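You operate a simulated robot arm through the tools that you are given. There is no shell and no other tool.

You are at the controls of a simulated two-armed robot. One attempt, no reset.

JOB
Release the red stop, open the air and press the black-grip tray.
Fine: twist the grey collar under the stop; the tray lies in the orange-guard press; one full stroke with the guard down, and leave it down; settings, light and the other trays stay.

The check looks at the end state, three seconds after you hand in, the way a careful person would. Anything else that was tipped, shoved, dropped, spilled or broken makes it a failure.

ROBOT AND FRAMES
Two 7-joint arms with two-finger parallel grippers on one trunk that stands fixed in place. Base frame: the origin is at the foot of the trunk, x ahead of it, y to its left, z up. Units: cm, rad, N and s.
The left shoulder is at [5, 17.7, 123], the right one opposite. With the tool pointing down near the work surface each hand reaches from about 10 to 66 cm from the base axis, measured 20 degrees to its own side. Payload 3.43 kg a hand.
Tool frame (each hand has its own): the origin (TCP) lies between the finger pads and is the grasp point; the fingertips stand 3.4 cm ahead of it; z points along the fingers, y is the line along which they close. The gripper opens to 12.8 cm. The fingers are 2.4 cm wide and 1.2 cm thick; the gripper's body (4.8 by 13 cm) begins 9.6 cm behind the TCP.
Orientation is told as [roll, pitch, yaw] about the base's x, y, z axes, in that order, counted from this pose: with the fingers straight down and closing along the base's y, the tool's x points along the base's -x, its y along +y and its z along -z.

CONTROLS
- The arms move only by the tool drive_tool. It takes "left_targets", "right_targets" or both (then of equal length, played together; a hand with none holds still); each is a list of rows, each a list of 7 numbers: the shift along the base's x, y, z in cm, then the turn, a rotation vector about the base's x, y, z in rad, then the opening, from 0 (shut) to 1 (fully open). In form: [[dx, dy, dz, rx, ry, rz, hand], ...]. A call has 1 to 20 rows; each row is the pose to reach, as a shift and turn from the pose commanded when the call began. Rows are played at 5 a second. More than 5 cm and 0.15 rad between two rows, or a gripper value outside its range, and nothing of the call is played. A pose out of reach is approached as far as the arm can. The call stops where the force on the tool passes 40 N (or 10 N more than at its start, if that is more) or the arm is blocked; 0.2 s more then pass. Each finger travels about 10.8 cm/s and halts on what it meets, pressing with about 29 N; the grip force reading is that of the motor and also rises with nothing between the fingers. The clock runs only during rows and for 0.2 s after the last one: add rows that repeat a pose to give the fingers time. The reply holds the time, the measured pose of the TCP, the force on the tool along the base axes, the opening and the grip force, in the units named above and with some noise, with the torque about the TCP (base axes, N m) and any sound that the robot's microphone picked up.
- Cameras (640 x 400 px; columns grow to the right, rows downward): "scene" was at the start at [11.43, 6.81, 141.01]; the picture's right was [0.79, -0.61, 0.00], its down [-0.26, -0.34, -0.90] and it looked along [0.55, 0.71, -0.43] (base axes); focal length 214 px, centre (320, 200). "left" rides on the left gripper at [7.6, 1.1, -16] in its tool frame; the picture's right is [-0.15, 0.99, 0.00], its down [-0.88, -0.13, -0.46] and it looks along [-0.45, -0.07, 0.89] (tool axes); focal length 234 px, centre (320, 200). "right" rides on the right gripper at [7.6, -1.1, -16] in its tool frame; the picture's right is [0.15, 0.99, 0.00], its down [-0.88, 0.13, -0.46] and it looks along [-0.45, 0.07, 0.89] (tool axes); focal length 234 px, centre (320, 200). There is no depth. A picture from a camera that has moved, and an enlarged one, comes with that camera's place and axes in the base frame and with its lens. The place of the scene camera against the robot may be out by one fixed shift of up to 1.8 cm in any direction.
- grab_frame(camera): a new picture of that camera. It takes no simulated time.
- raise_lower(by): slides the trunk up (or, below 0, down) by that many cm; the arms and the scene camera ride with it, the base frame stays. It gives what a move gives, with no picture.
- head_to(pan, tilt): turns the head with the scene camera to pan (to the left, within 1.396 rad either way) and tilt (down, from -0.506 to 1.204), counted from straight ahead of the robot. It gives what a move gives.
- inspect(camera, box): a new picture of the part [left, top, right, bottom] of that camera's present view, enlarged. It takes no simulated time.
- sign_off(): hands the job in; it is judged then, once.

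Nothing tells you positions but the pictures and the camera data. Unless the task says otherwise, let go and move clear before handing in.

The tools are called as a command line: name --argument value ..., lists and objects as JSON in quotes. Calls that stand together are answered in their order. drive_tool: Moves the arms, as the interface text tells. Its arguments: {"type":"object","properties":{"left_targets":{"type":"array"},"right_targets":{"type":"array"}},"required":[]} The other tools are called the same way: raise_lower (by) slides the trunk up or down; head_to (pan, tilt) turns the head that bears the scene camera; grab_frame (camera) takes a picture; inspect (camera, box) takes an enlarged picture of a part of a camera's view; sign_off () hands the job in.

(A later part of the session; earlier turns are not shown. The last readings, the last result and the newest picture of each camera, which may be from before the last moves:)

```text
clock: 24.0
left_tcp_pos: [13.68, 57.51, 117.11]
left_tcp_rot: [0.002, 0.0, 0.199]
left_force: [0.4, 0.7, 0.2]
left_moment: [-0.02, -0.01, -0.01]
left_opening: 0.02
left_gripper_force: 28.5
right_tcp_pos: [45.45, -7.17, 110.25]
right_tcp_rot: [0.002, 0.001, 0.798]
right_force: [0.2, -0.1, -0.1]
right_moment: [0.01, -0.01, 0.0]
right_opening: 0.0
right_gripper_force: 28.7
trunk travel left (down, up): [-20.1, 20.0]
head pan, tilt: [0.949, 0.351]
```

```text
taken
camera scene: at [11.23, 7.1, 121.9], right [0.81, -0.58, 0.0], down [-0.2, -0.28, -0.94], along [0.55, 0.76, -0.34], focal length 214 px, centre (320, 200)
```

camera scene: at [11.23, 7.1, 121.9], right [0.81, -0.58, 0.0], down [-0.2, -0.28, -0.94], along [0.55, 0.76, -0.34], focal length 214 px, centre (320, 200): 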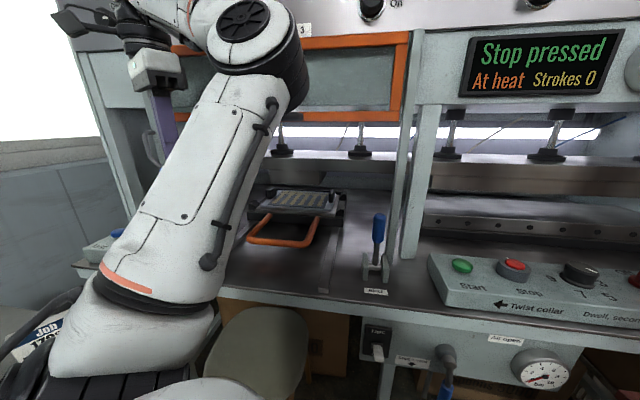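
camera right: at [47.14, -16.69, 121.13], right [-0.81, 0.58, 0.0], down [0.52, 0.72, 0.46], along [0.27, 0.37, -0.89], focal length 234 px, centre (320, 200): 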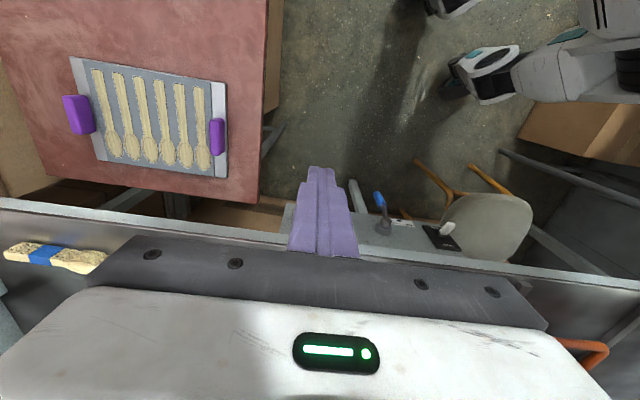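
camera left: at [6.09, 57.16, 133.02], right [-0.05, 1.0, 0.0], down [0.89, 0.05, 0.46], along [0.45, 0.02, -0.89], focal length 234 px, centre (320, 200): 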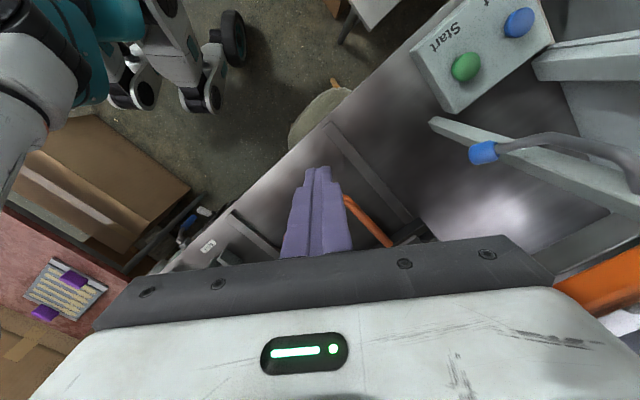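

A card reading "Job…" lies on the grey table at the left; I'll try to read it and pitch the left camera up toward the tray.

inspect --camera "scene" --box '[0, 290, 110, 400]'

drive_tool --left_targets '[[-1, 0, -2, 0, -0.14, 0, 0], [-2, 0, -4, 0, -0.28, 0, 0], [-3, 0, -6, 0, -0.42, 0, 0], [-4, 0, -6, 0, -0.56, 0, 0], [-4, 0, -6, 0, -0.6, 0, 0]]'

grab_frame --camera "left"

```text
3.64 times, centred on (55, 345) of scene
camera zoom: at [11.23, 7.1, 121.9], right [0.81, -0.58, 0.0], down [-0.2, -0.28, -0.94], along [0.55, 0.76, -0.34], focal length 780 px, centre (1284, -327)
```

zoom: 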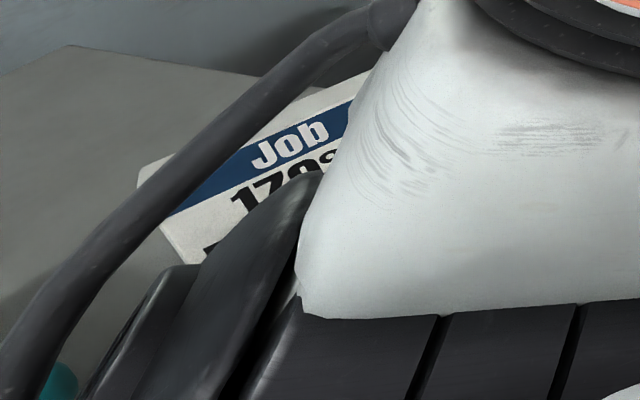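

```text
clock: 25.2
left_tcp_pos: [9.78, 57.48, 111.0]
left_tcp_rot: [-0.136, -0.588, 0.241]
left_force: [-0.8, 0.6, -0.6]
left_moment: [-0.01, -0.01, 0.01]
left_opening: 0.01
left_gripper_force: 29.2
right_tcp_pos: [45.51, -7.27, 110.15]
right_tcp_rot: [0.002, 0.001, 0.799]
right_force: [0.1, 0.4, 0.9]
right_moment: [0.01, 0.03, 0.0]
right_opening: 0.0
right_gripper_force: 29.0
trunk travel left (down, up): [-20.1, 20.0]
head pan, tilt: [0.949, 0.351]
```

```text
taken
camera left: at [-5.55, 57.25, 119.75], right [-0.04, 1.0, -0.03], down [0.47, 0.05, 0.88], along [0.88, 0.02, -0.48], focal length 234 px, centre (320, 200)
```

left: 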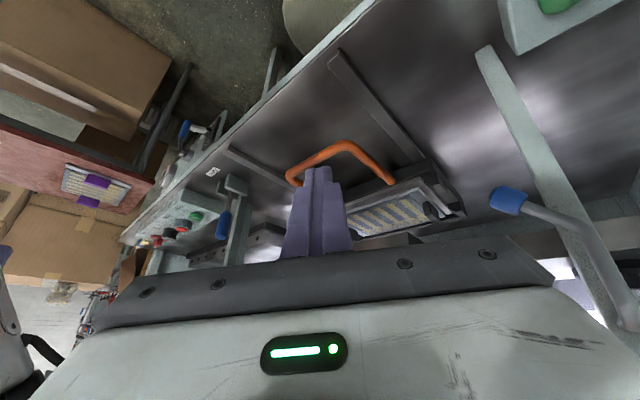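

I can now see the tray from the side. Zooming in to see the die block relative to the tray.

inspect --camera "left" --box '[280, 120, 500, 270]'

```text
2.67 times, centred on (390, 195) of left
camera zoom: at [-5.55, 57.25, 119.75], right [-0.04, 1.0, -0.03], down [0.47, 0.05, 0.88], along [0.88, 0.02, -0.48], focal length 624 px, centre (133, 213)
```

zoom: 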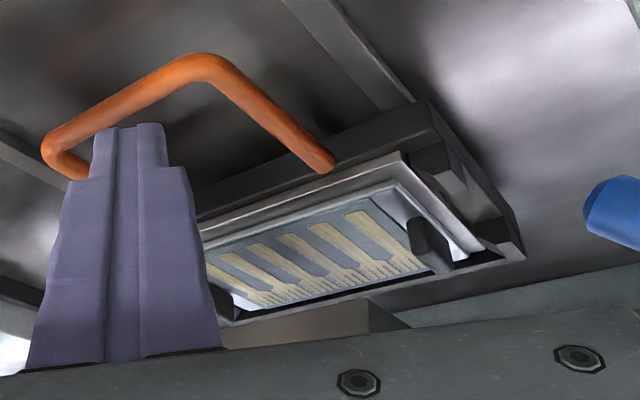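

The block's front (v≈82) lines up with the tray's front (82–104), so the tray is already in place under the die. Next I'll swing the left hand back out in front of the guard, to push its dark handle (bar centre at about (30.4, 54.2, 123.4)) down from above.

drive_tool --left_targets '[[1, -2.5, 3, 0, 0.1, 0, 0], [2, -5, 6, 0, 0.2, 0, 0], [4, -7.5, 9, 0, 0.3, 0, 0], [6, -10, 12, 0, 0.4, 0, 0], [8, -13, 14, 0, 0.5, 0, 0], [10, -14, 17, 0, 0.6, 0, 0], [11, -15, 20, 0, 0.6, 0, 0], [11, -15, 23, 0, 0.6, 0, 0], [11, -15, 24, 0, 0.6, 0, 0]]'

drive_tool --left_targets '[[0, 0, 0, 0, 0, 0.14, 0], [0, 0, 0, 0, 0, 0.28, 0], [0, 0, 0, 0, 0, 0.42, 0], [0, 0, 0, 0, 0, 0.56, 0], [0, 0, 0, 0, 0, 0.585, 0], [0, 0, 0, 0, 0, 0.585, 0]]'

grab_frame --camera "left"

grab_frame --camera "scene"

```text
clock: 27.2
left_tcp_pos: [23.72, 44.11, 124.01]
left_tcp_rot: [0.008, 0.025, 0.2]
left_force: [-0.7, -0.1, 0.4]
left_moment: [0.06, -0.05, 0.02]
left_opening: 0.0
left_gripper_force: 28.5
left hand out of reach, approached as far as the arm can: row 6, 7, 8, 9
right_tcp_pos: [45.28, -7.33, 110.24]
right_tcp_rot: [0.0, -0.002, 0.8]
right_force: [-0.4, -0.9, -0.6]
right_moment: [0.02, -0.06, -0.02]
right_opening: 0.0
right_gripper_force: 28.5
trunk travel left (down, up): [-20.1, 20.0]
head pan, tilt: [0.949, 0.351]
```

```text
clock: 28.6
left_tcp_pos: [23.72, 44.68, 123.94]
left_tcp_rot: [-0.001, -0.001, 0.784]
left_force: [0.2, 0.0, -0.2]
left_moment: [-0.03, -0.02, -0.02]
left_opening: 0.02
left_gripper_force: 28.4
right_tcp_pos: [45.35, -7.27, 110.2]
right_tcp_rot: [0.002, -0.002, 0.8]
right_force: [-0.7, 0.9, 0.0]
right_moment: [-0.01, -0.01, 0.03]
right_opening: 0.02
right_gripper_force: 29.1
trunk travel left (down, up): [-20.1, 20.0]
head pan, tilt: [0.949, 0.351]
```

```text
taken
camera left: at [17.56, 40.19, 139.83], right [-0.6, 0.8, 0.0], down [0.71, 0.53, 0.46], along [0.37, 0.27, -0.89], focal length 234 px, centre (320, 200)
```

left: 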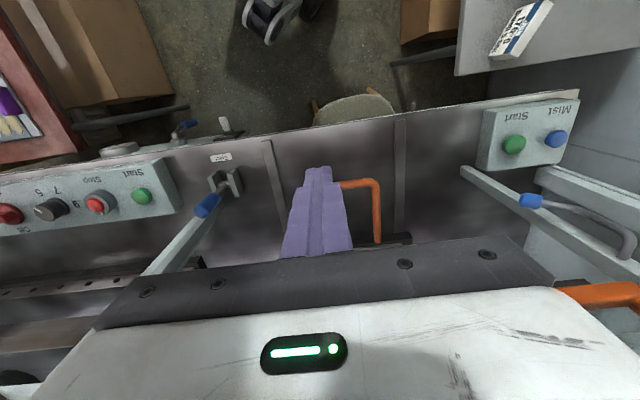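

```text
taken
camera scene: at [11.23, 7.1, 121.89], right [0.81, -0.58, 0.0], down [-0.2, -0.28, -0.94], along [0.55, 0.76, -0.34], focal length 214 px, centre (320, 200)
```

scene: 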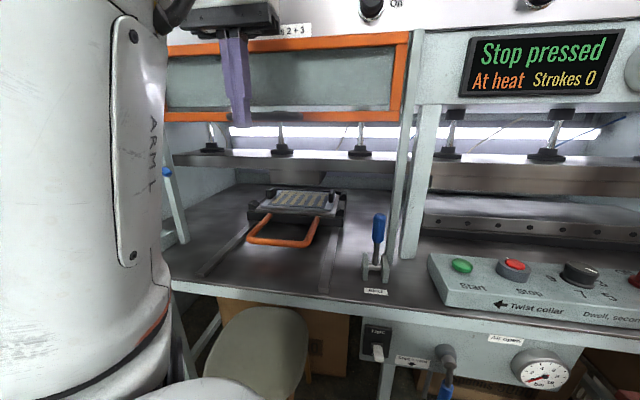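

The arm can't reach high enough with the trunk this low, so I'll raise the trunk by 18 cm and look at the handle from there.

raise_lower --by 18

grab_frame --camera "left"

grab_frame --camera "scene"

```text
clock: 30.6
left_tcp_pos: [23.66, 44.75, 141.97]
left_tcp_rot: [0.0, 0.0, 0.784]
left_force: [0.4, 0.4, -0.8]
left_moment: [-0.04, 0.0, -0.03]
left_opening: 0.0
left_gripper_force: 29.1
right_tcp_pos: [45.39, -7.27, 128.19]
right_tcp_rot: [0.001, -0.001, 0.799]
right_force: [0.3, 0.1, 0.8]
right_moment: [0.0, -0.02, -0.03]
right_opening: 0.0
right_gripper_force: 28.9
trunk travel left (down, up): [-38.1, 2.0]
head pan, tilt: [0.949, 0.351]
```

```text
taken
camera left: at [17.57, 40.2, 157.82], right [-0.6, 0.8, 0.0], down [0.72, 0.53, 0.46], along [0.37, 0.27, -0.89], focal length 234 px, centre (320, 200)
```

left: 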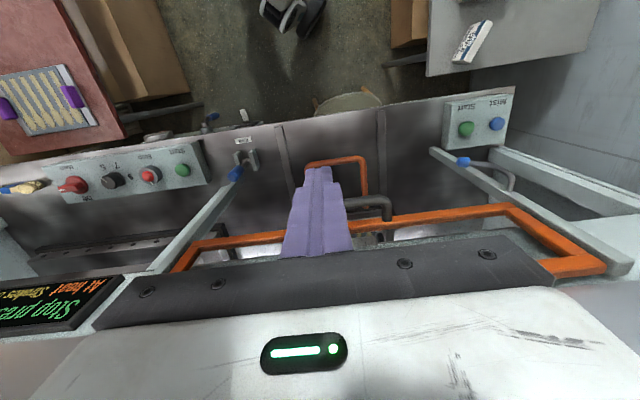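

```text
taken
camera scene: at [11.24, 7.1, 139.89], right [0.81, -0.58, 0.0], down [-0.2, -0.28, -0.94], along [0.55, 0.76, -0.34], focal length 214 px, centre (320, 200)
```

scene: 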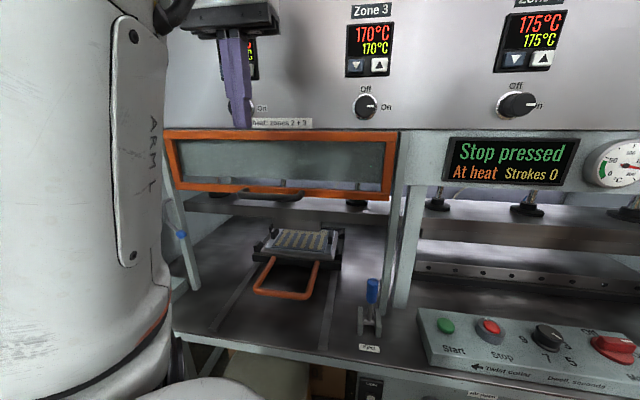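

The handle bar is confirmed at v≈60, z≈123.4. I'll tilt the left hand slightly forward and bring the closed fingertips just above the middle of the bar.

drive_tool --left_targets '[[1, 1.5, -3, 0.083, -0.082, 0, 0], [2, 3, -6, 0.167, -0.163, 0, 0], [3, 4.5, -9, 0.25, -0.245, 0, 0], [4, 6, -10.5, 0.25, -0.245, 0, 0], [5, 7.5, -10.5, 0.25, -0.245, 0, 0], [6, 8.8, -10.5, 0.25, -0.245, 0, 0], [6, 8.8, -10.5, 0.25, -0.245, 0, 0]]'

grab_frame --camera "left"

grab_frame --camera "scene"

inspect --camera "left" --box '[240, 120, 420, 260]'

```text
clock: 32.2
left_tcp_pos: [29.56, 53.57, 131.52]
left_tcp_rot: [0.005, -0.351, 0.783]
left_force: [0.2, 0.5, 0.5]
left_moment: [0.02, 0.03, 0.0]
left_opening: 0.0
left_gripper_force: 29.1
right_tcp_pos: [45.41, -7.23, 128.23]
right_tcp_rot: [0.001, -0.002, 0.8]
right_force: [0.1, -0.2, 0.4]
right_moment: [-0.01, -0.04, 0.03]
right_opening: 0.02
right_gripper_force: 28.9
trunk travel left (down, up): [-38.1, 2.0]
head pan, tilt: [0.949, 0.351]
```

```text
taken
camera left: at [20.01, 45.48, 143.8], right [-0.6, 0.8, 0.05], down [0.57, 0.38, 0.73], along [0.56, 0.47, -0.68], focal length 234 px, centre (320, 200)
```

left: 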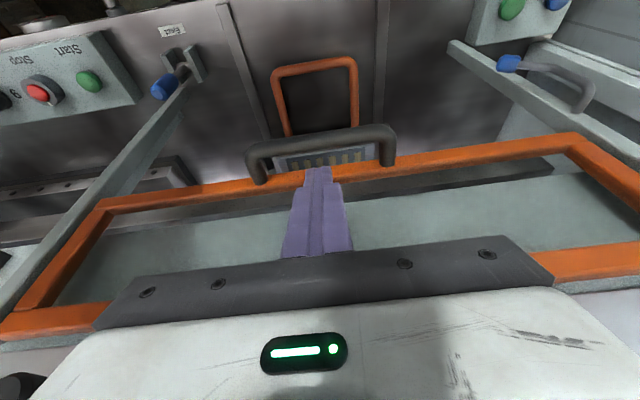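

```text
taken
camera scene: at [11.21, 7.07, 139.9], right [0.81, -0.58, 0.0], down [-0.2, -0.28, -0.94], along [0.55, 0.76, -0.34], focal length 214 px, centre (320, 200)
```

scene: 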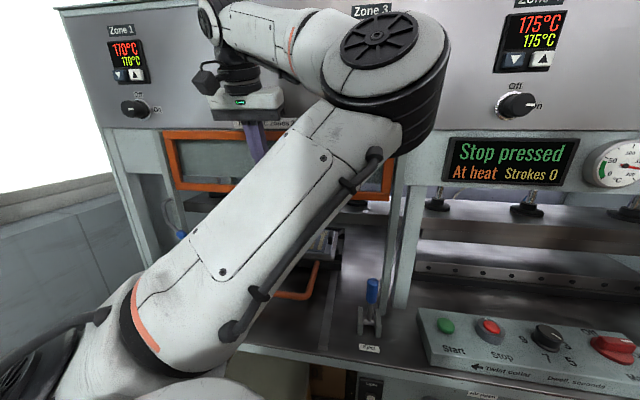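

```text
2.86 times, centred on (330, 190) of left
camera zoom: at [20.01, 45.48, 143.8], right [-0.6, 0.8, 0.05], down [0.57, 0.38, 0.73], along [0.56, 0.47, -0.68], focal length 669 px, centre (291, 229)
```

zoom: 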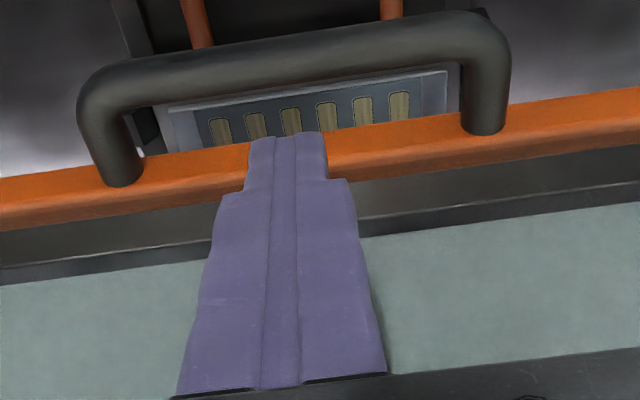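

The fingertips sit right above the handle bar (v≈60.1 against 60.0). I'll push down slowly, watching the force.

drive_tool --left_targets '[[0, 0, -1, 0, 0, 0, 0], [0, 0, -2, 0, 0, 0, 0], [0, 0, -3, 0, 0, 0, 0], [0, 0, -4, 0, 0, 0, 0], [0, 0, -5, 0, 0, 0, 0], [0, 0, -6, 0, 0, 0, 0], [0, 0, -7, 0, 0, 0, 0]]'

grab_frame --camera "left"

grab_frame --camera "scene"

```text
clock: 33.8
left_tcp_pos: [29.7, 53.61, 124.27]
left_tcp_rot: [0.003, -0.35, 0.784]
left_force: [-0.5, 1.1, 1.3]
left_moment: [0.01, 0.01, 0.06]
left_opening: 0.0
left_gripper_force: 28.9
right_tcp_pos: [45.37, -7.32, 128.26]
right_tcp_rot: [0.003, 0.0, 0.8]
right_force: [-0.4, 0.0, -0.8]
right_moment: [-0.01, 0.03, -0.02]
right_opening: 0.01
right_gripper_force: 28.6
trunk travel left (down, up): [-38.1, 2.0]
head pan, tilt: [0.949, 0.351]
```

```text
taken
camera left: at [20.12, 45.44, 136.66], right [-0.6, 0.8, 0.05], down [0.57, 0.38, 0.73], along [0.56, 0.47, -0.68], focal length 234 px, centre (320, 200)
```

left: 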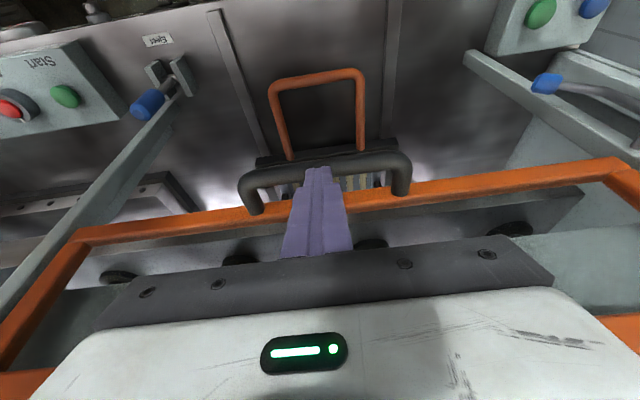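

```text
taken
camera scene: at [11.21, 7.1, 139.89], right [0.81, -0.58, 0.0], down [-0.2, -0.28, -0.94], along [0.55, 0.76, -0.34], focal length 214 px, centre (320, 200)
```

scene: 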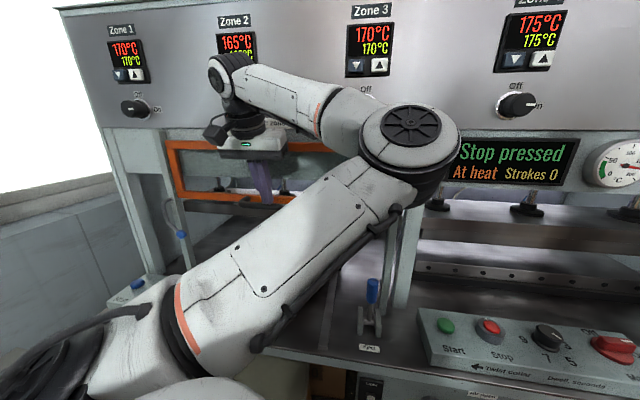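

The guard is following the push with very little force; it looks counterbalanced. I'll continue pushing it down steadily.

drive_tool --left_targets '[[0, 0, -1.5, 0, 0, 0, 0], [0, 0, -3, 0, 0, 0, 0], [0, 0, -4.5, 0, 0, 0, 0], [0, 0, -6, 0, 0, 0, 0], [0, 0, -7.5, 0, 0, 0, 0], [0, 0, -9, 0, 0, 0, 0], [0, 0, -10.5, 0, 0, 0, 0], [0, 0, -12, 0, 0, 0, 0], [0, 0, -13.5, 0, 0, 0, 0], [0, 0, -15, 0, 0, 0, 0]]'

grab_frame --camera "left"

grab_frame --camera "scene"

```text
clock: 36.0
left_tcp_pos: [29.74, 53.5, 109.46]
left_tcp_rot: [0.002, -0.35, 0.785]
left_force: [-3.0, -2.0, 1.7]
left_moment: [-0.07, 0.13, 0.0]
left_opening: 0.0
left_gripper_force: 28.8
right_tcp_pos: [45.34, -7.36, 128.14]
right_tcp_rot: [0.001, -0.003, 0.801]
right_force: [-0.6, 0.6, 0.2]
right_moment: [0.0, -0.02, 0.03]
right_opening: 0.0
right_gripper_force: 28.9
trunk travel left (down, up): [-38.1, 2.0]
head pan, tilt: [0.949, 0.351]
```

```text
taken
camera left: at [20.06, 45.46, 121.78], right [-0.6, 0.8, 0.05], down [0.57, 0.38, 0.73], along [0.56, 0.47, -0.68], focal length 234 px, centre (320, 200)
```

left: 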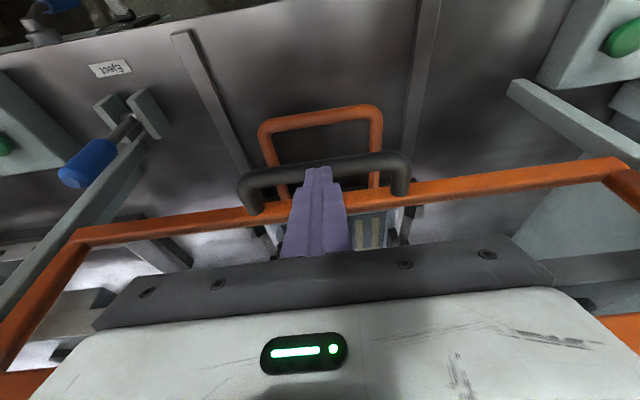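

```text
taken
camera scene: at [11.18, 7.05, 139.9], right [0.81, -0.58, 0.0], down [-0.2, -0.28, -0.94], along [0.55, 0.76, -0.34], focal length 214 px, centre (320, 200)
```

scene: 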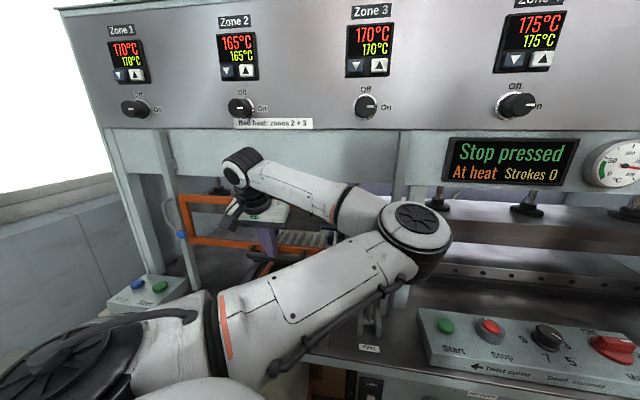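

The guard keeps coming down smoothly. I'll continue more slowly to its lower stop.

drive_tool --left_targets '[[0, 0, -1, 0, 0, 0, 0], [0, 0, -2, 0, 0, 0, 0], [0, 0, -3, 0, 0, 0, 0], [0, 0, -4, 0, 0, 0, 0], [0, 0, -5, 0, 0, 0, 0], [0, 0, -6, 0, 0, 0, 0], [0, 0, -7, 0, 0, 0, 0], [0, 0, -8, 0, 0, 0, 0], [0, 0, -9, 0, 0, 0, 0], [0, 0, -10, 0, 0, 0, 0]]'

grab_frame --camera "left"

grab_frame --camera "scene"

```text
clock: 38.2
left_tcp_pos: [29.49, 53.54, 99.64]
left_tcp_rot: [0.006, -0.355, 0.784]
left_force: [-2.7, -4.2, 15.7]
left_moment: [-0.03, -0.07, -0.03]
left_opening: 0.0
left_gripper_force: 29.5
right_tcp_pos: [45.37, -7.48, 128.4]
right_tcp_rot: [0.003, -0.003, 0.8]
right_force: [0.5, -0.1, 0.8]
right_moment: [-0.01, 0.02, 0.01]
right_opening: 0.01
right_gripper_force: 28.8
trunk travel left (down, up): [-38.1, 2.0]
head pan, tilt: [0.949, 0.351]
```

```text
taken
camera left: at [19.85, 45.31, 111.97], right [-0.6, 0.8, 0.06], down [0.57, 0.38, 0.73], along [0.56, 0.47, -0.68], focal length 234 px, centre (320, 200)
```

left: 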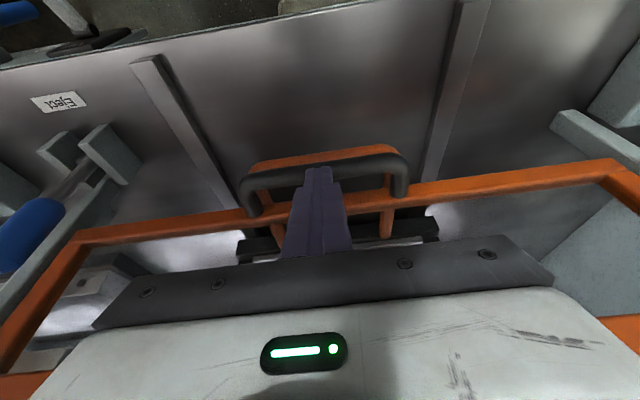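

```text
taken
camera scene: at [11.12, 6.91, 139.95], right [0.81, -0.58, 0.0], down [-0.2, -0.28, -0.94], along [0.55, 0.76, -0.34], focal length 214 px, centre (320, 200)
```

scene: 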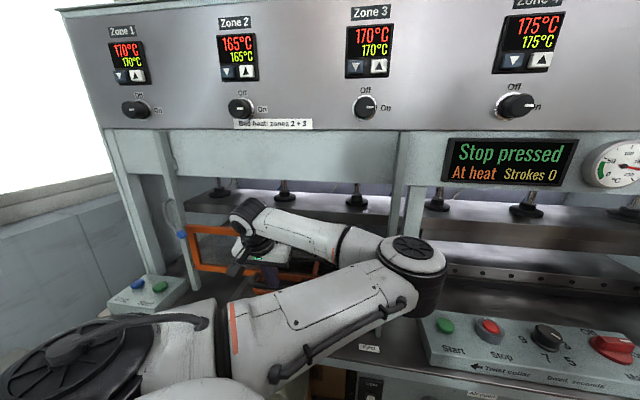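

Force rose to about 16 N near the bottom, which may be the stop, with the guard's lower edge just above the carriage loop. I'll press slightly more to confirm and check the eject lever's clearance from the forearm.

drive_tool --left_targets '[[0, 0, -0.5, 0, 0, 0, 0], [0, 0, -1, 0, 0, 0, 0], [0, 0, -1.5, 0, 0, 0, 0]]'

grab_frame --camera "left"

grab_frame --camera "right"

inspect --camera "scene" --box '[160, 180, 460, 380]'

```text
clock: 38.7
left_tcp_pos: [29.55, 53.37, 99.7]
left_tcp_rot: [0.009, -0.367, 0.785]
left_force: [-9.8, -13.0, 23.6]
left_moment: [-0.24, 0.16, -0.26]
left_opening: 0.0
left_gripper_force: 29.2
right_tcp_pos: [45.27, -7.63, 128.26]
right_tcp_rot: [0.003, -0.005, 0.798]
right_force: [0.3, 0.0, 0.1]
right_moment: [0.01, 0.01, 0.01]
right_opening: 0.0
right_gripper_force: 29.2
trunk travel left (down, up): [-38.1, 2.0]
head pan, tilt: [0.949, 0.351]
stopped in row 2 (left hand): the force on the tool passed its limit at 45 N (the readings are from after the stop); the commanded pose is now the measured one
```

```text
taken
camera left: at [19.78, 45.14, 111.82], right [-0.6, 0.79, 0.06], down [0.56, 0.37, 0.74], along [0.57, 0.48, -0.67], focal length 234 px, centre (320, 200)
```

left: 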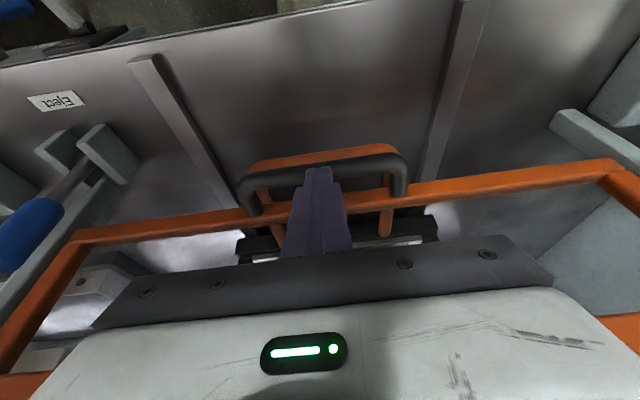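

```text
taken
camera right: at [40.75, -13.97, 144.22], right [-0.81, 0.58, 0.0], down [0.52, 0.72, 0.46], along [0.27, 0.37, -0.89], focal length 234 px, centre (320, 200)
```

right: 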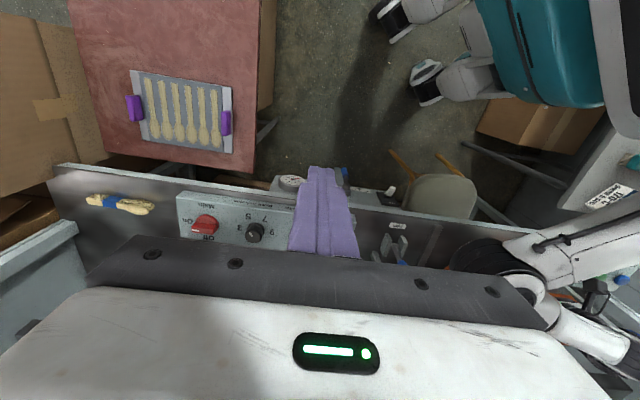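

```text
2.00 times, centred on (310, 280) of scene
camera zoom: at [11.0, 6.68, 139.96], right [0.81, -0.58, 0.0], down [-0.2, -0.28, -0.94], along [0.55, 0.76, -0.34], focal length 429 px, centre (340, 40)
```

zoom: 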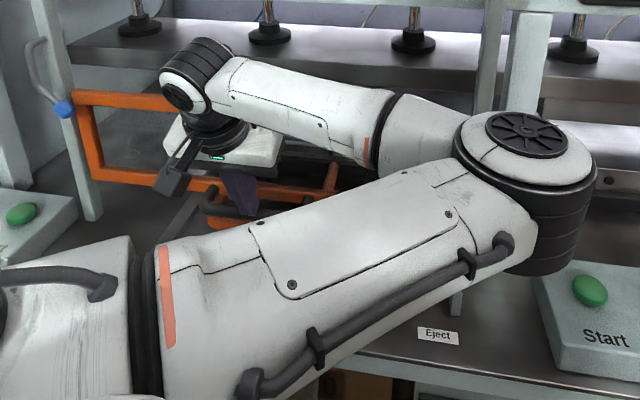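

The guard hit a firm stop. I'll lift off a few centimetres and check that it stays down.

drive_tool --left_targets '[[0, 0, 1, 0, 0, 0, 0], [0, 0, 2, 0, 0, 0, 0], [0, 0, 3.5, 0, 0, 0, 0], [0, 0, 5, 0, 0, 0, 0], [0, 0, 6, 0, 0, 0, 0]]'

grab_frame --camera "left"

grab_frame --camera "scene"

```text
clock: 39.9
left_tcp_pos: [29.73, 53.9, 105.29]
left_tcp_rot: [0.011, -0.362, 0.785]
left_force: [0.3, -0.7, -0.2]
left_moment: [-0.01, -0.02, -0.01]
left_opening: 0.0
left_gripper_force: 28.4
right_tcp_pos: [45.38, -7.25, 128.17]
right_tcp_rot: [0.003, 0.001, 0.798]
right_force: [-0.1, 0.3, -0.7]
right_moment: [0.02, 0.0, -0.02]
right_opening: 0.02
right_gripper_force: 28.8
trunk travel left (down, up): [-38.1, 2.0]
head pan, tilt: [0.949, 0.351]
```

```text
taken
camera left: at [19.99, 45.61, 117.5], right [-0.6, 0.79, 0.06], down [0.56, 0.37, 0.74], along [0.56, 0.48, -0.67], focal length 234 px, centre (320, 200)
```

left: 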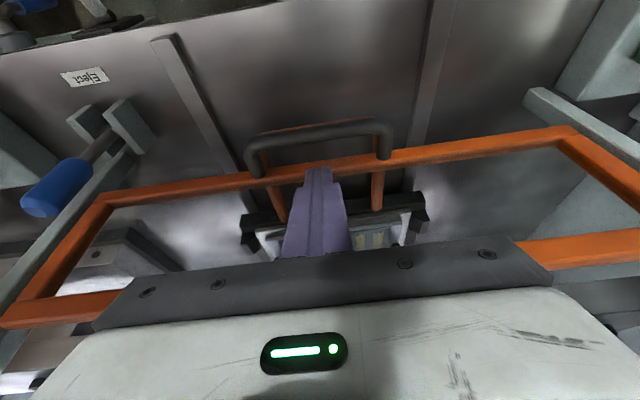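

```text
taken
camera scene: at [11.23, 7.1, 139.89], right [0.81, -0.58, 0.0], down [-0.2, -0.28, -0.94], along [0.55, 0.76, -0.34], focal length 214 px, centre (320, 200)
```

scene: 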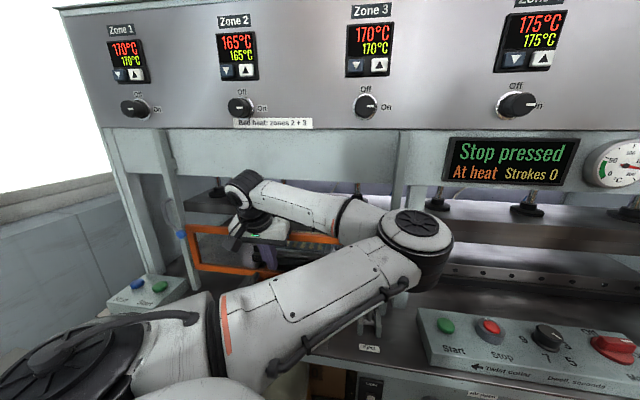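

The guard stays down by itself. Now I'll withdraw the left hand up and back.

drive_tool --left_targets '[[-0.5, -0.5, 3, 0, 0, 0, 0], [-1, -1, 6, 0, 0, 0, 0], [-1.5, -1.5, 10, 0, 0, 0, 0], [-2, -2, 14, 0, 0, 0, 0], [-2.5, -2.5, 18, 0, 0, 0, 0], [-3, -3, 22, 0, 0, 0, 0], [-4, -5, 26, -0.083, 0.082, 0, 0], [-5, -7, 30, -0.167, 0.163, 0, 0], [-6, -9, 33, -0.25, 0.245, 0, 0]]'

grab_frame --camera "left"

head_to --pan 0.75 --tilt 0.55

grab_frame --camera "scene"

```text
clock: 41.9
left_tcp_pos: [23.6, 44.77, 138.28]
left_tcp_rot: [0.006, -0.015, 0.788]
left_force: [-0.2, 0.4, 0.2]
left_moment: [0.03, -0.05, 0.01]
left_opening: 0.01
left_gripper_force: 29.2
right_tcp_pos: [45.31, -7.35, 128.22]
right_tcp_rot: [0.001, -0.001, 0.8]
right_force: [0.2, 0.2, -0.5]
right_moment: [0.01, -0.05, -0.01]
right_opening: 0.0
right_gripper_force: 28.9
trunk travel left (down, up): [-38.1, 2.0]
head pan, tilt: [0.949, 0.351]
```

```text
taken
camera left: at [17.47, 40.04, 154.12], right [-0.6, 0.8, 0.01], down [0.71, 0.52, 0.47], along [0.37, 0.28, -0.88], focal length 234 px, centre (320, 200)
```

left: 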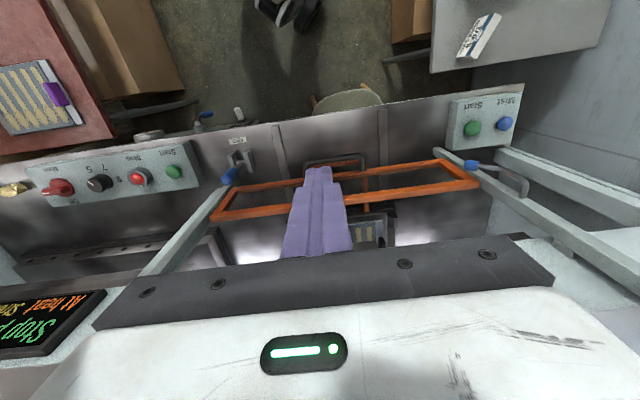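

```text
clock: 42.6
left_tcp_pos: [23.83, 44.8, 138.19]
left_tcp_rot: [0.005, -0.012, 0.785]
left_force: [-0.3, -0.1, -0.7]
left_moment: [0.01, 0.01, 0.01]
left_opening: 0.01
left_gripper_force: 28.8
right_tcp_pos: [45.42, -7.3, 128.22]
right_tcp_rot: [0.002, -0.001, 0.8]
right_force: [1.3, 0.0, 0.0]
right_moment: [-0.01, 0.01, 0.01]
right_opening: 0.0
right_gripper_force: 29.0
trunk travel left (down, up): [-38.1, 2.0]
head pan, tilt: [0.75, 0.55]
```

```text
taken
camera scene: at [12.37, 5.65, 138.07], right [0.68, -0.73, 0.0], down [-0.38, -0.36, -0.85], along [0.62, 0.58, -0.52], focal length 214 px, centre (320, 200)
```

scene: 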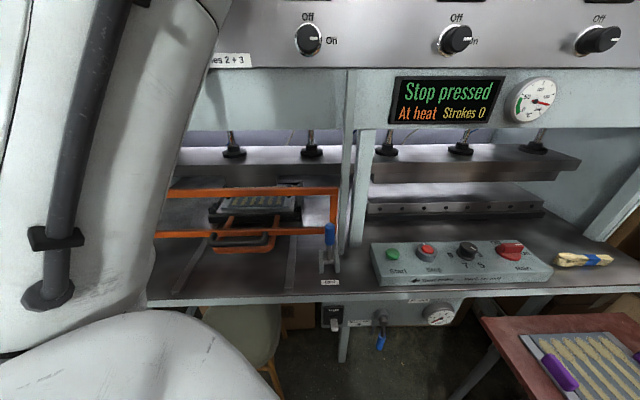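

The guard is down and stable. I'll zoom in to check the loop and eject lever, and take a close view of the panel.

inspect --camera "scene" --box '[150, 170, 360, 300]'

inspect --camera "scene" --box '[360, 220, 560, 345]'

```text
3.05 times, centred on (255, 235) of scene
camera zoom: at [12.37, 5.65, 138.07], right [0.68, -0.73, 0.0], down [-0.38, -0.36, -0.85], along [0.62, 0.58, -0.52], focal length 654 px, centre (518, 93)
```

zoom: 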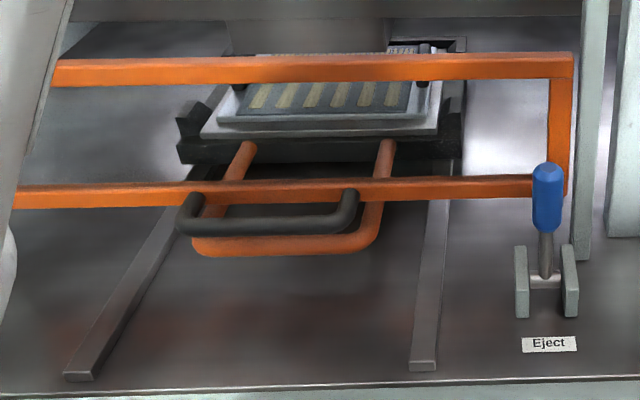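

```text
3.20 times, centred on (460, 282) of scene
camera zoom: at [12.37, 5.65, 138.07], right [0.68, -0.73, 0.0], down [-0.38, -0.36, -0.85], along [0.62, 0.58, -0.52], focal length 686 px, centre (-128, -64)
```

zoom: 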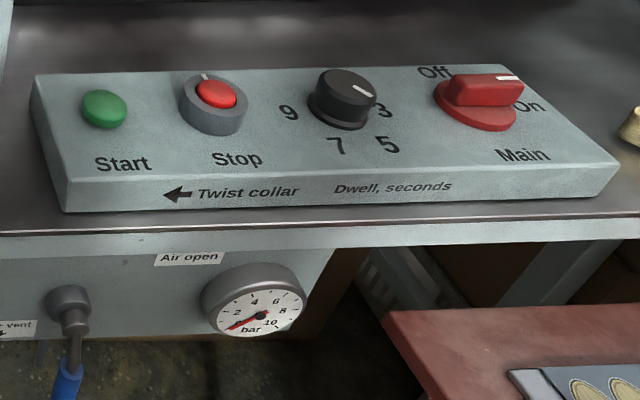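

I notice a purple tint at the back of the tray; I'll zoom in on that spot.

inspect --camera "scene" --box '[205, 175, 315, 240]'

inspect --camera "left" --box '[200, 140, 500, 260]'

```text
5.82 times, centred on (260, 208) of scene
camera zoom: at [12.37, 5.65, 138.07], right [0.68, -0.73, 0.0], down [-0.38, -0.36, -0.85], along [0.62, 0.58, -0.52], focal length 1248 px, centre (669, 156)
```

zoom: 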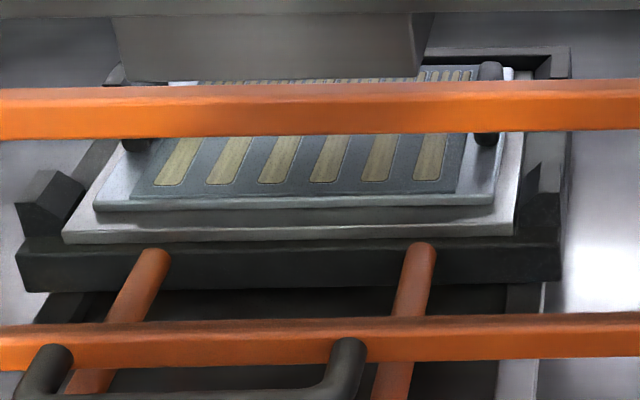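

```text
2.13 times, centred on (350, 200) of left
camera zoom: at [17.65, 40.15, 153.98], right [-0.6, 0.8, 0.01], down [0.71, 0.53, 0.47], along [0.37, 0.28, -0.88], focal length 500 px, centre (256, 200)
```

zoom: 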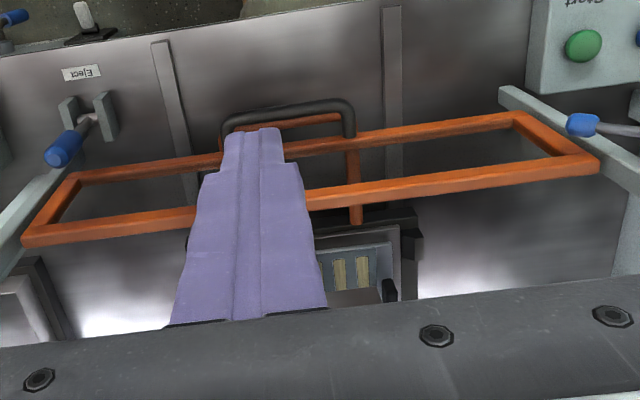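

The tray has black grips, so it's the right one. Next comes the stop: I'll shift the right hand aside and bring the left hand over the panel for a close look.

drive_tool --left_targets '[[3.3, -2.5, -1, 0, 0, 0, 0], [6.6, -5, -2.5, 0, 0, 0, 0], [9.9, -7.5, -4, 0, 0, 0, 0], [13.2, -10, -5, 0, 0, 0, 0], [16.5, -12.5, -6, 0, 0, 0, 0], [19.8, -15, -7, 0, 0, 0, 0], [23.1, -17.5, -8, 0, 0, 0, 0], [26, -19.8, -9, 0, 0, 0, 0], [26, -19.8, -9, 0, 0, 0, 0]]' --right_targets '[[-2, -3, 0, 0, 0, 0, 0], [-4, -6, 0, 0, 0, 0, 0], [-6, -9, 0, 0, 0, 0, 0], [-7, -12, 0, 0, 0, 0, 0], [-7, -13, 0, 0, 0, 0, 0], [-7, -13, 0, 0, 0, 0, 0], [-7, -13, 0, 0, 0, 0, 0], [-7, -13, 0, 0, 0, 0, 0], [-7, -13, 0, 0, 0, 0, 0]]'

grab_frame --camera "left"

grab_frame --camera "scene"

```text
clock: 44.6
left_tcp_pos: [45.29, 36.42, 128.62]
left_tcp_rot: [-0.035, 0.008, 0.844]
left_force: [-18.4, -7.3, 8.0]
left_moment: [1.26, -2.74, 0.36]
left_opening: 0.0
left_gripper_force: 28.8
left hand out of reach, approached as far as the arm can: row 3, 4, 5, 6, 7, 8, 9
right_tcp_pos: [37.94, -20.41, 128.35]
right_tcp_rot: [0.001, -0.005, 0.799]
right_force: [0.2, -0.5, 0.9]
right_moment: [0.01, 0.03, 0.01]
right_opening: 0.0
right_gripper_force: 29.5
trunk travel left (down, up): [-38.1, 2.0]
head pan, tilt: [0.75, 0.55]
```

```text
taken
camera left: at [39.25, 31.97, 144.45], right [-0.64, 0.77, -0.04], down [0.67, 0.58, 0.45], along [0.37, 0.27, -0.89], focal length 234 px, centre (320, 200)
```

left: 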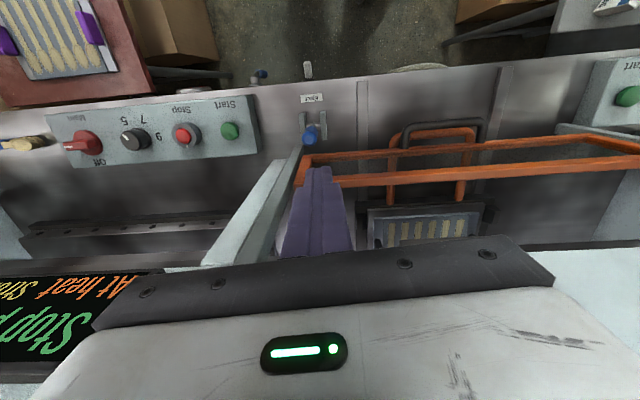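

```text
taken
camera scene: at [11.94, 5.45, 138.14], right [0.68, -0.73, 0.0], down [-0.38, -0.35, -0.85], along [0.63, 0.58, -0.52], focal length 214 px, centre (320, 200)
```

scene: 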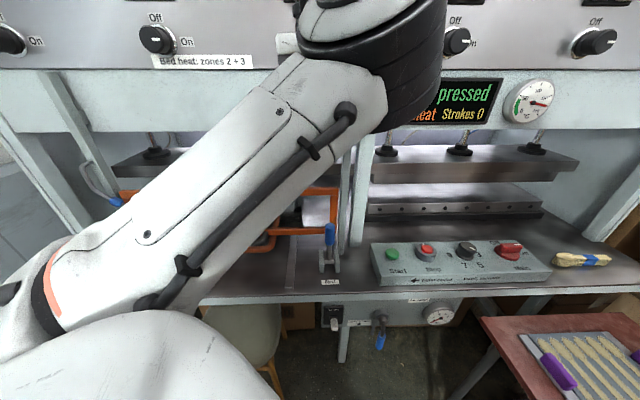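

The left hand drifted toward the console and shows contact force. I'll back straight off and then check the console knobs.

drive_tool --left_targets '[[-1.5, -1.5, 0, 0, 0, 0, 0], [-3, -3, 0, 0, 0, 0, 0], [-5, -5, 0, 0, 0, 0, 0], [-7, -7, 0, 0, 0, 0, 0]]'

grab_frame --camera "scene"

grab_frame --camera "left"

```text
clock: 45.6
left_tcp_pos: [42.56, 37.33, 124.34]
left_tcp_rot: [0.083, 0.122, 0.857]
left_force: [-0.5, -0.3, -0.3]
left_moment: [-0.01, -0.05, -0.01]
left_opening: 0.0
left_gripper_force: 29.0
left hand out of reach, approached as far as the arm can: row 1, 2, 3, 4
right_tcp_pos: [38.01, -20.87, 128.28]
right_tcp_rot: [0.0, -0.006, 0.8]
right_force: [-0.1, 0.1, 0.6]
right_moment: [-0.01, -0.01, 0.01]
right_opening: 0.0
right_gripper_force: 28.9
trunk travel left (down, up): [-38.1, 2.0]
head pan, tilt: [0.75, 0.55]
stopped in row 4 (left hand): the arm was blocked; the commanded pose is now the measured one
```

```text
taken
camera scene: at [11.93, 4.95, 138.14], right [0.68, -0.73, 0.0], down [-0.38, -0.35, -0.86], along [0.63, 0.58, -0.52], focal length 214 px, centre (320, 200)
```

scene: 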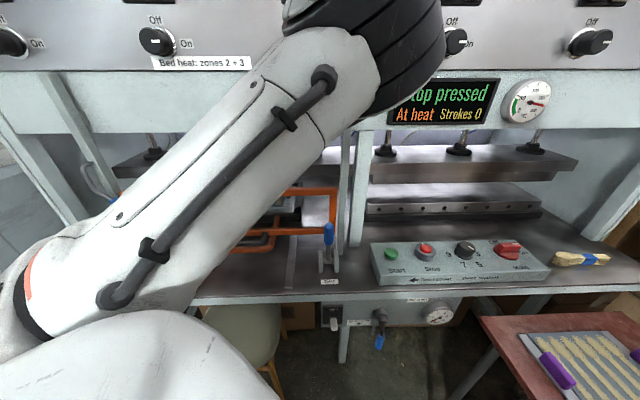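

```text
taken
camera left: at [39.18, 32.96, 141.12], right [-0.64, 0.76, 0.07], down [0.73, 0.59, 0.33], along [0.22, 0.26, -0.94], focal length 234 px, centre (320, 200)
```

left: 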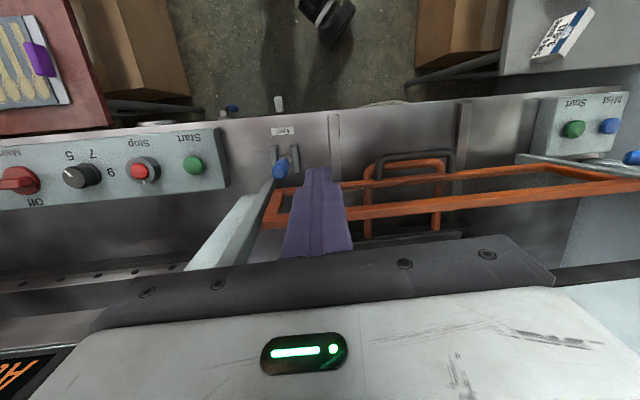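

The arm is blocked, probably with its elbow near the console. I'll retrace the path by which I came.

drive_tool --left_targets '[[-2, 0, 0.5, 0, 0, 0, 0], [-4, 0.5, 1, 0, 0, 0, 0], [-7, 1.5, 2, 0, 0, 0, 0], [-10, 3, 3, 0, 0, 0, 0], [-13, 5, 4, 0, 0, 0, 0]]'

grab_frame --camera "scene"

```text
clock: 46.8
left_tcp_pos: [29.95, 42.85, 127.92]
left_tcp_rot: [0.088, 0.126, 0.855]
left_force: [-0.4, 0.3, 0.4]
left_moment: [-0.04, -0.03, 0.01]
left_opening: 0.0
left_gripper_force: 28.9
right_tcp_pos: [38.33, -20.09, 128.17]
right_tcp_rot: [0.0, 0.001, 0.8]
right_force: [0.1, 0.3, 0.1]
right_moment: [-0.01, 0.0, -0.01]
right_opening: 0.0
right_gripper_force: 29.7
trunk travel left (down, up): [-38.1, 2.0]
head pan, tilt: [0.75, 0.55]
```

```text
taken
camera scene: at [12.35, 5.73, 138.07], right [0.68, -0.73, 0.0], down [-0.38, -0.36, -0.85], along [0.62, 0.58, -0.52], focal length 214 px, centre (320, 200)
```

scene: 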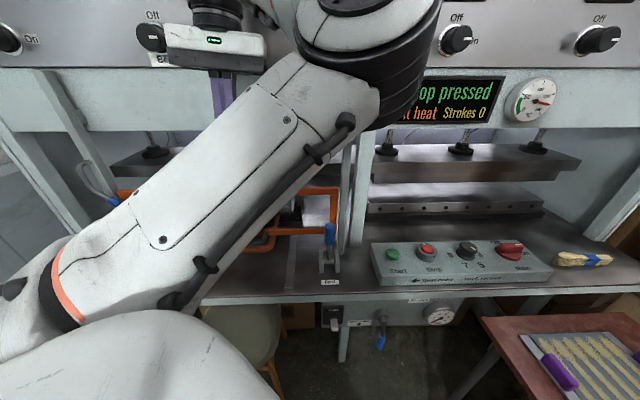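

The arm is free again. The left arm's elbow sits awkwardly for the right-hand panel, so I'll park the left hand further left and use the right hand for the stop.

drive_tool --left_targets '[[-3, 2, -1, 0, 0, -0.1, 0], [-6, 4, -2, 0, 0, -0.2, 0], [-9, 7, -3, 0, 0, -0.3, 0], [-12, 10, -3, 0, 0, -0.4, 0], [-15, 13, -3, 0, 0, -0.5, 0], [-16, 14, -3, 0, 0, -0.6, 0]]' --right_targets '[[3, 3, 0, 0, 0, 0, 0.2], [6, 6, 0, 0, 0, 0, 0.4], [9, 9, -1, 0, 0, -0.05, 0.6], [12, 12, -3, 0, 0, -0.1, 0.65], [15, 15, -5, 0, 0, -0.2, 0.65], [16, 17, -8, 0, 0, -0.3, 0.65]]'

grab_frame --camera "scene"

grab_frame --camera "right"

```text
clock: 48.2
left_tcp_pos: [14.23, 56.84, 124.85]
left_tcp_rot: [0.084, 0.126, 0.254]
left_force: [-0.3, 0.7, 0.0]
left_moment: [0.01, -0.02, 0.02]
left_opening: 0.01
left_gripper_force: 29.3
right_tcp_pos: [54.41, -3.2, 120.04]
right_tcp_rot: [0.002, 0.0, 0.497]
right_force: [-0.4, -0.3, -0.6]
right_moment: [-0.01, 0.0, 0.0]
right_opening: 8.32
right_gripper_force: 0.1
trunk travel left (down, up): [-38.1, 2.0]
head pan, tilt: [0.75, 0.55]
```

```text
taken
camera scene: at [12.41, 5.61, 138.07], right [0.68, -0.73, 0.0], down [-0.38, -0.36, -0.85], along [0.62, 0.58, -0.52], focal length 214 px, centre (320, 200)
```

scene: 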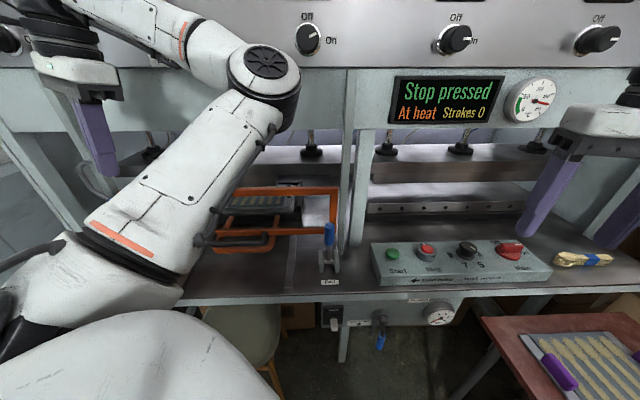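

```text
taken
camera right: at [48.34, -7.98, 136.03], right [-0.6, 0.8, 0.0], down [0.71, 0.53, 0.46], along [0.36, 0.27, -0.89], focal length 234 px, centre (320, 200)
```

right: 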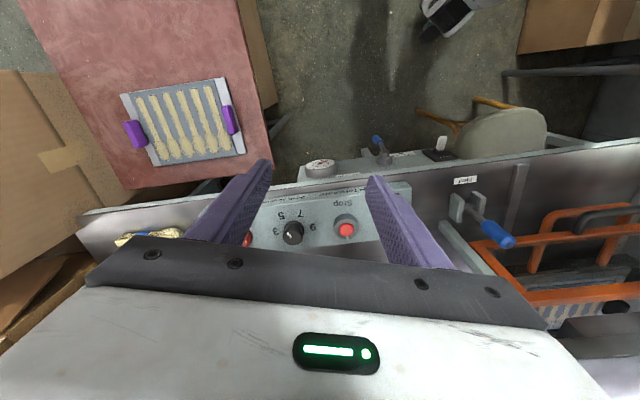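

The right camera again puts the stop at about (68.4, 14.5, 92.4), a good match. I'll zoom in on the collar and check the console knobs.

inspect --camera "right" --box '[230, 170, 410, 270]'

inspect --camera "scene" --box '[280, 0, 640, 140]'

inspect --camera "scene" --box '[380, 235, 480, 300]'

```text
3.56 times, centred on (320, 220) of right
camera zoom: at [48.34, -7.98, 136.03], right [-0.6, 0.8, 0.0], down [0.71, 0.53, 0.46], along [0.36, 0.27, -0.89], focal length 833 px, centre (320, 129)
```

zoom: 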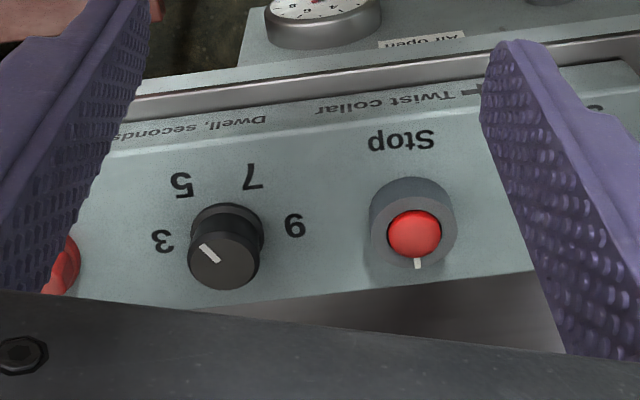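

```text
1.78 times, centred on (460, 70) of scene
camera zoom: at [12.41, 5.61, 138.07], right [0.68, -0.73, 0.0], down [-0.38, -0.36, -0.85], along [0.62, 0.58, -0.52], focal length 381 px, centre (71, 431)
```

zoom: 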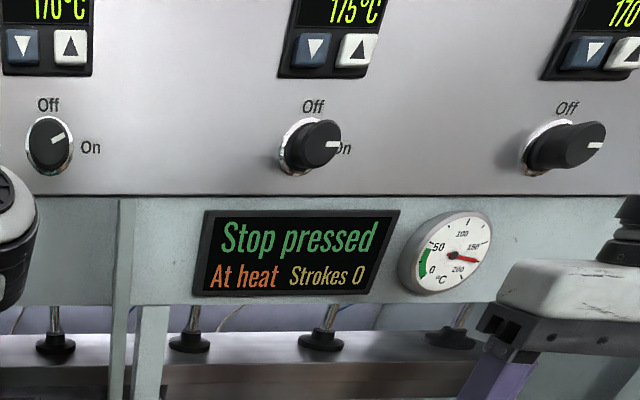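

```text
6.15 times, centred on (430, 268) of scene
camera zoom: at [12.41, 5.61, 138.07], right [0.68, -0.73, 0.0], down [-0.38, -0.36, -0.85], along [0.62, 0.58, -0.52], focal length 1320 px, centre (-357, -215)
```

zoom: 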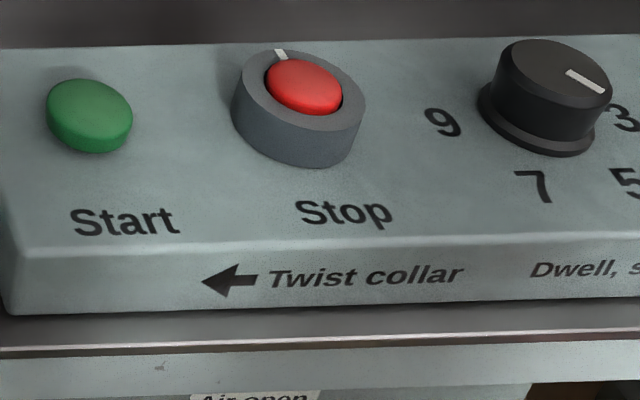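

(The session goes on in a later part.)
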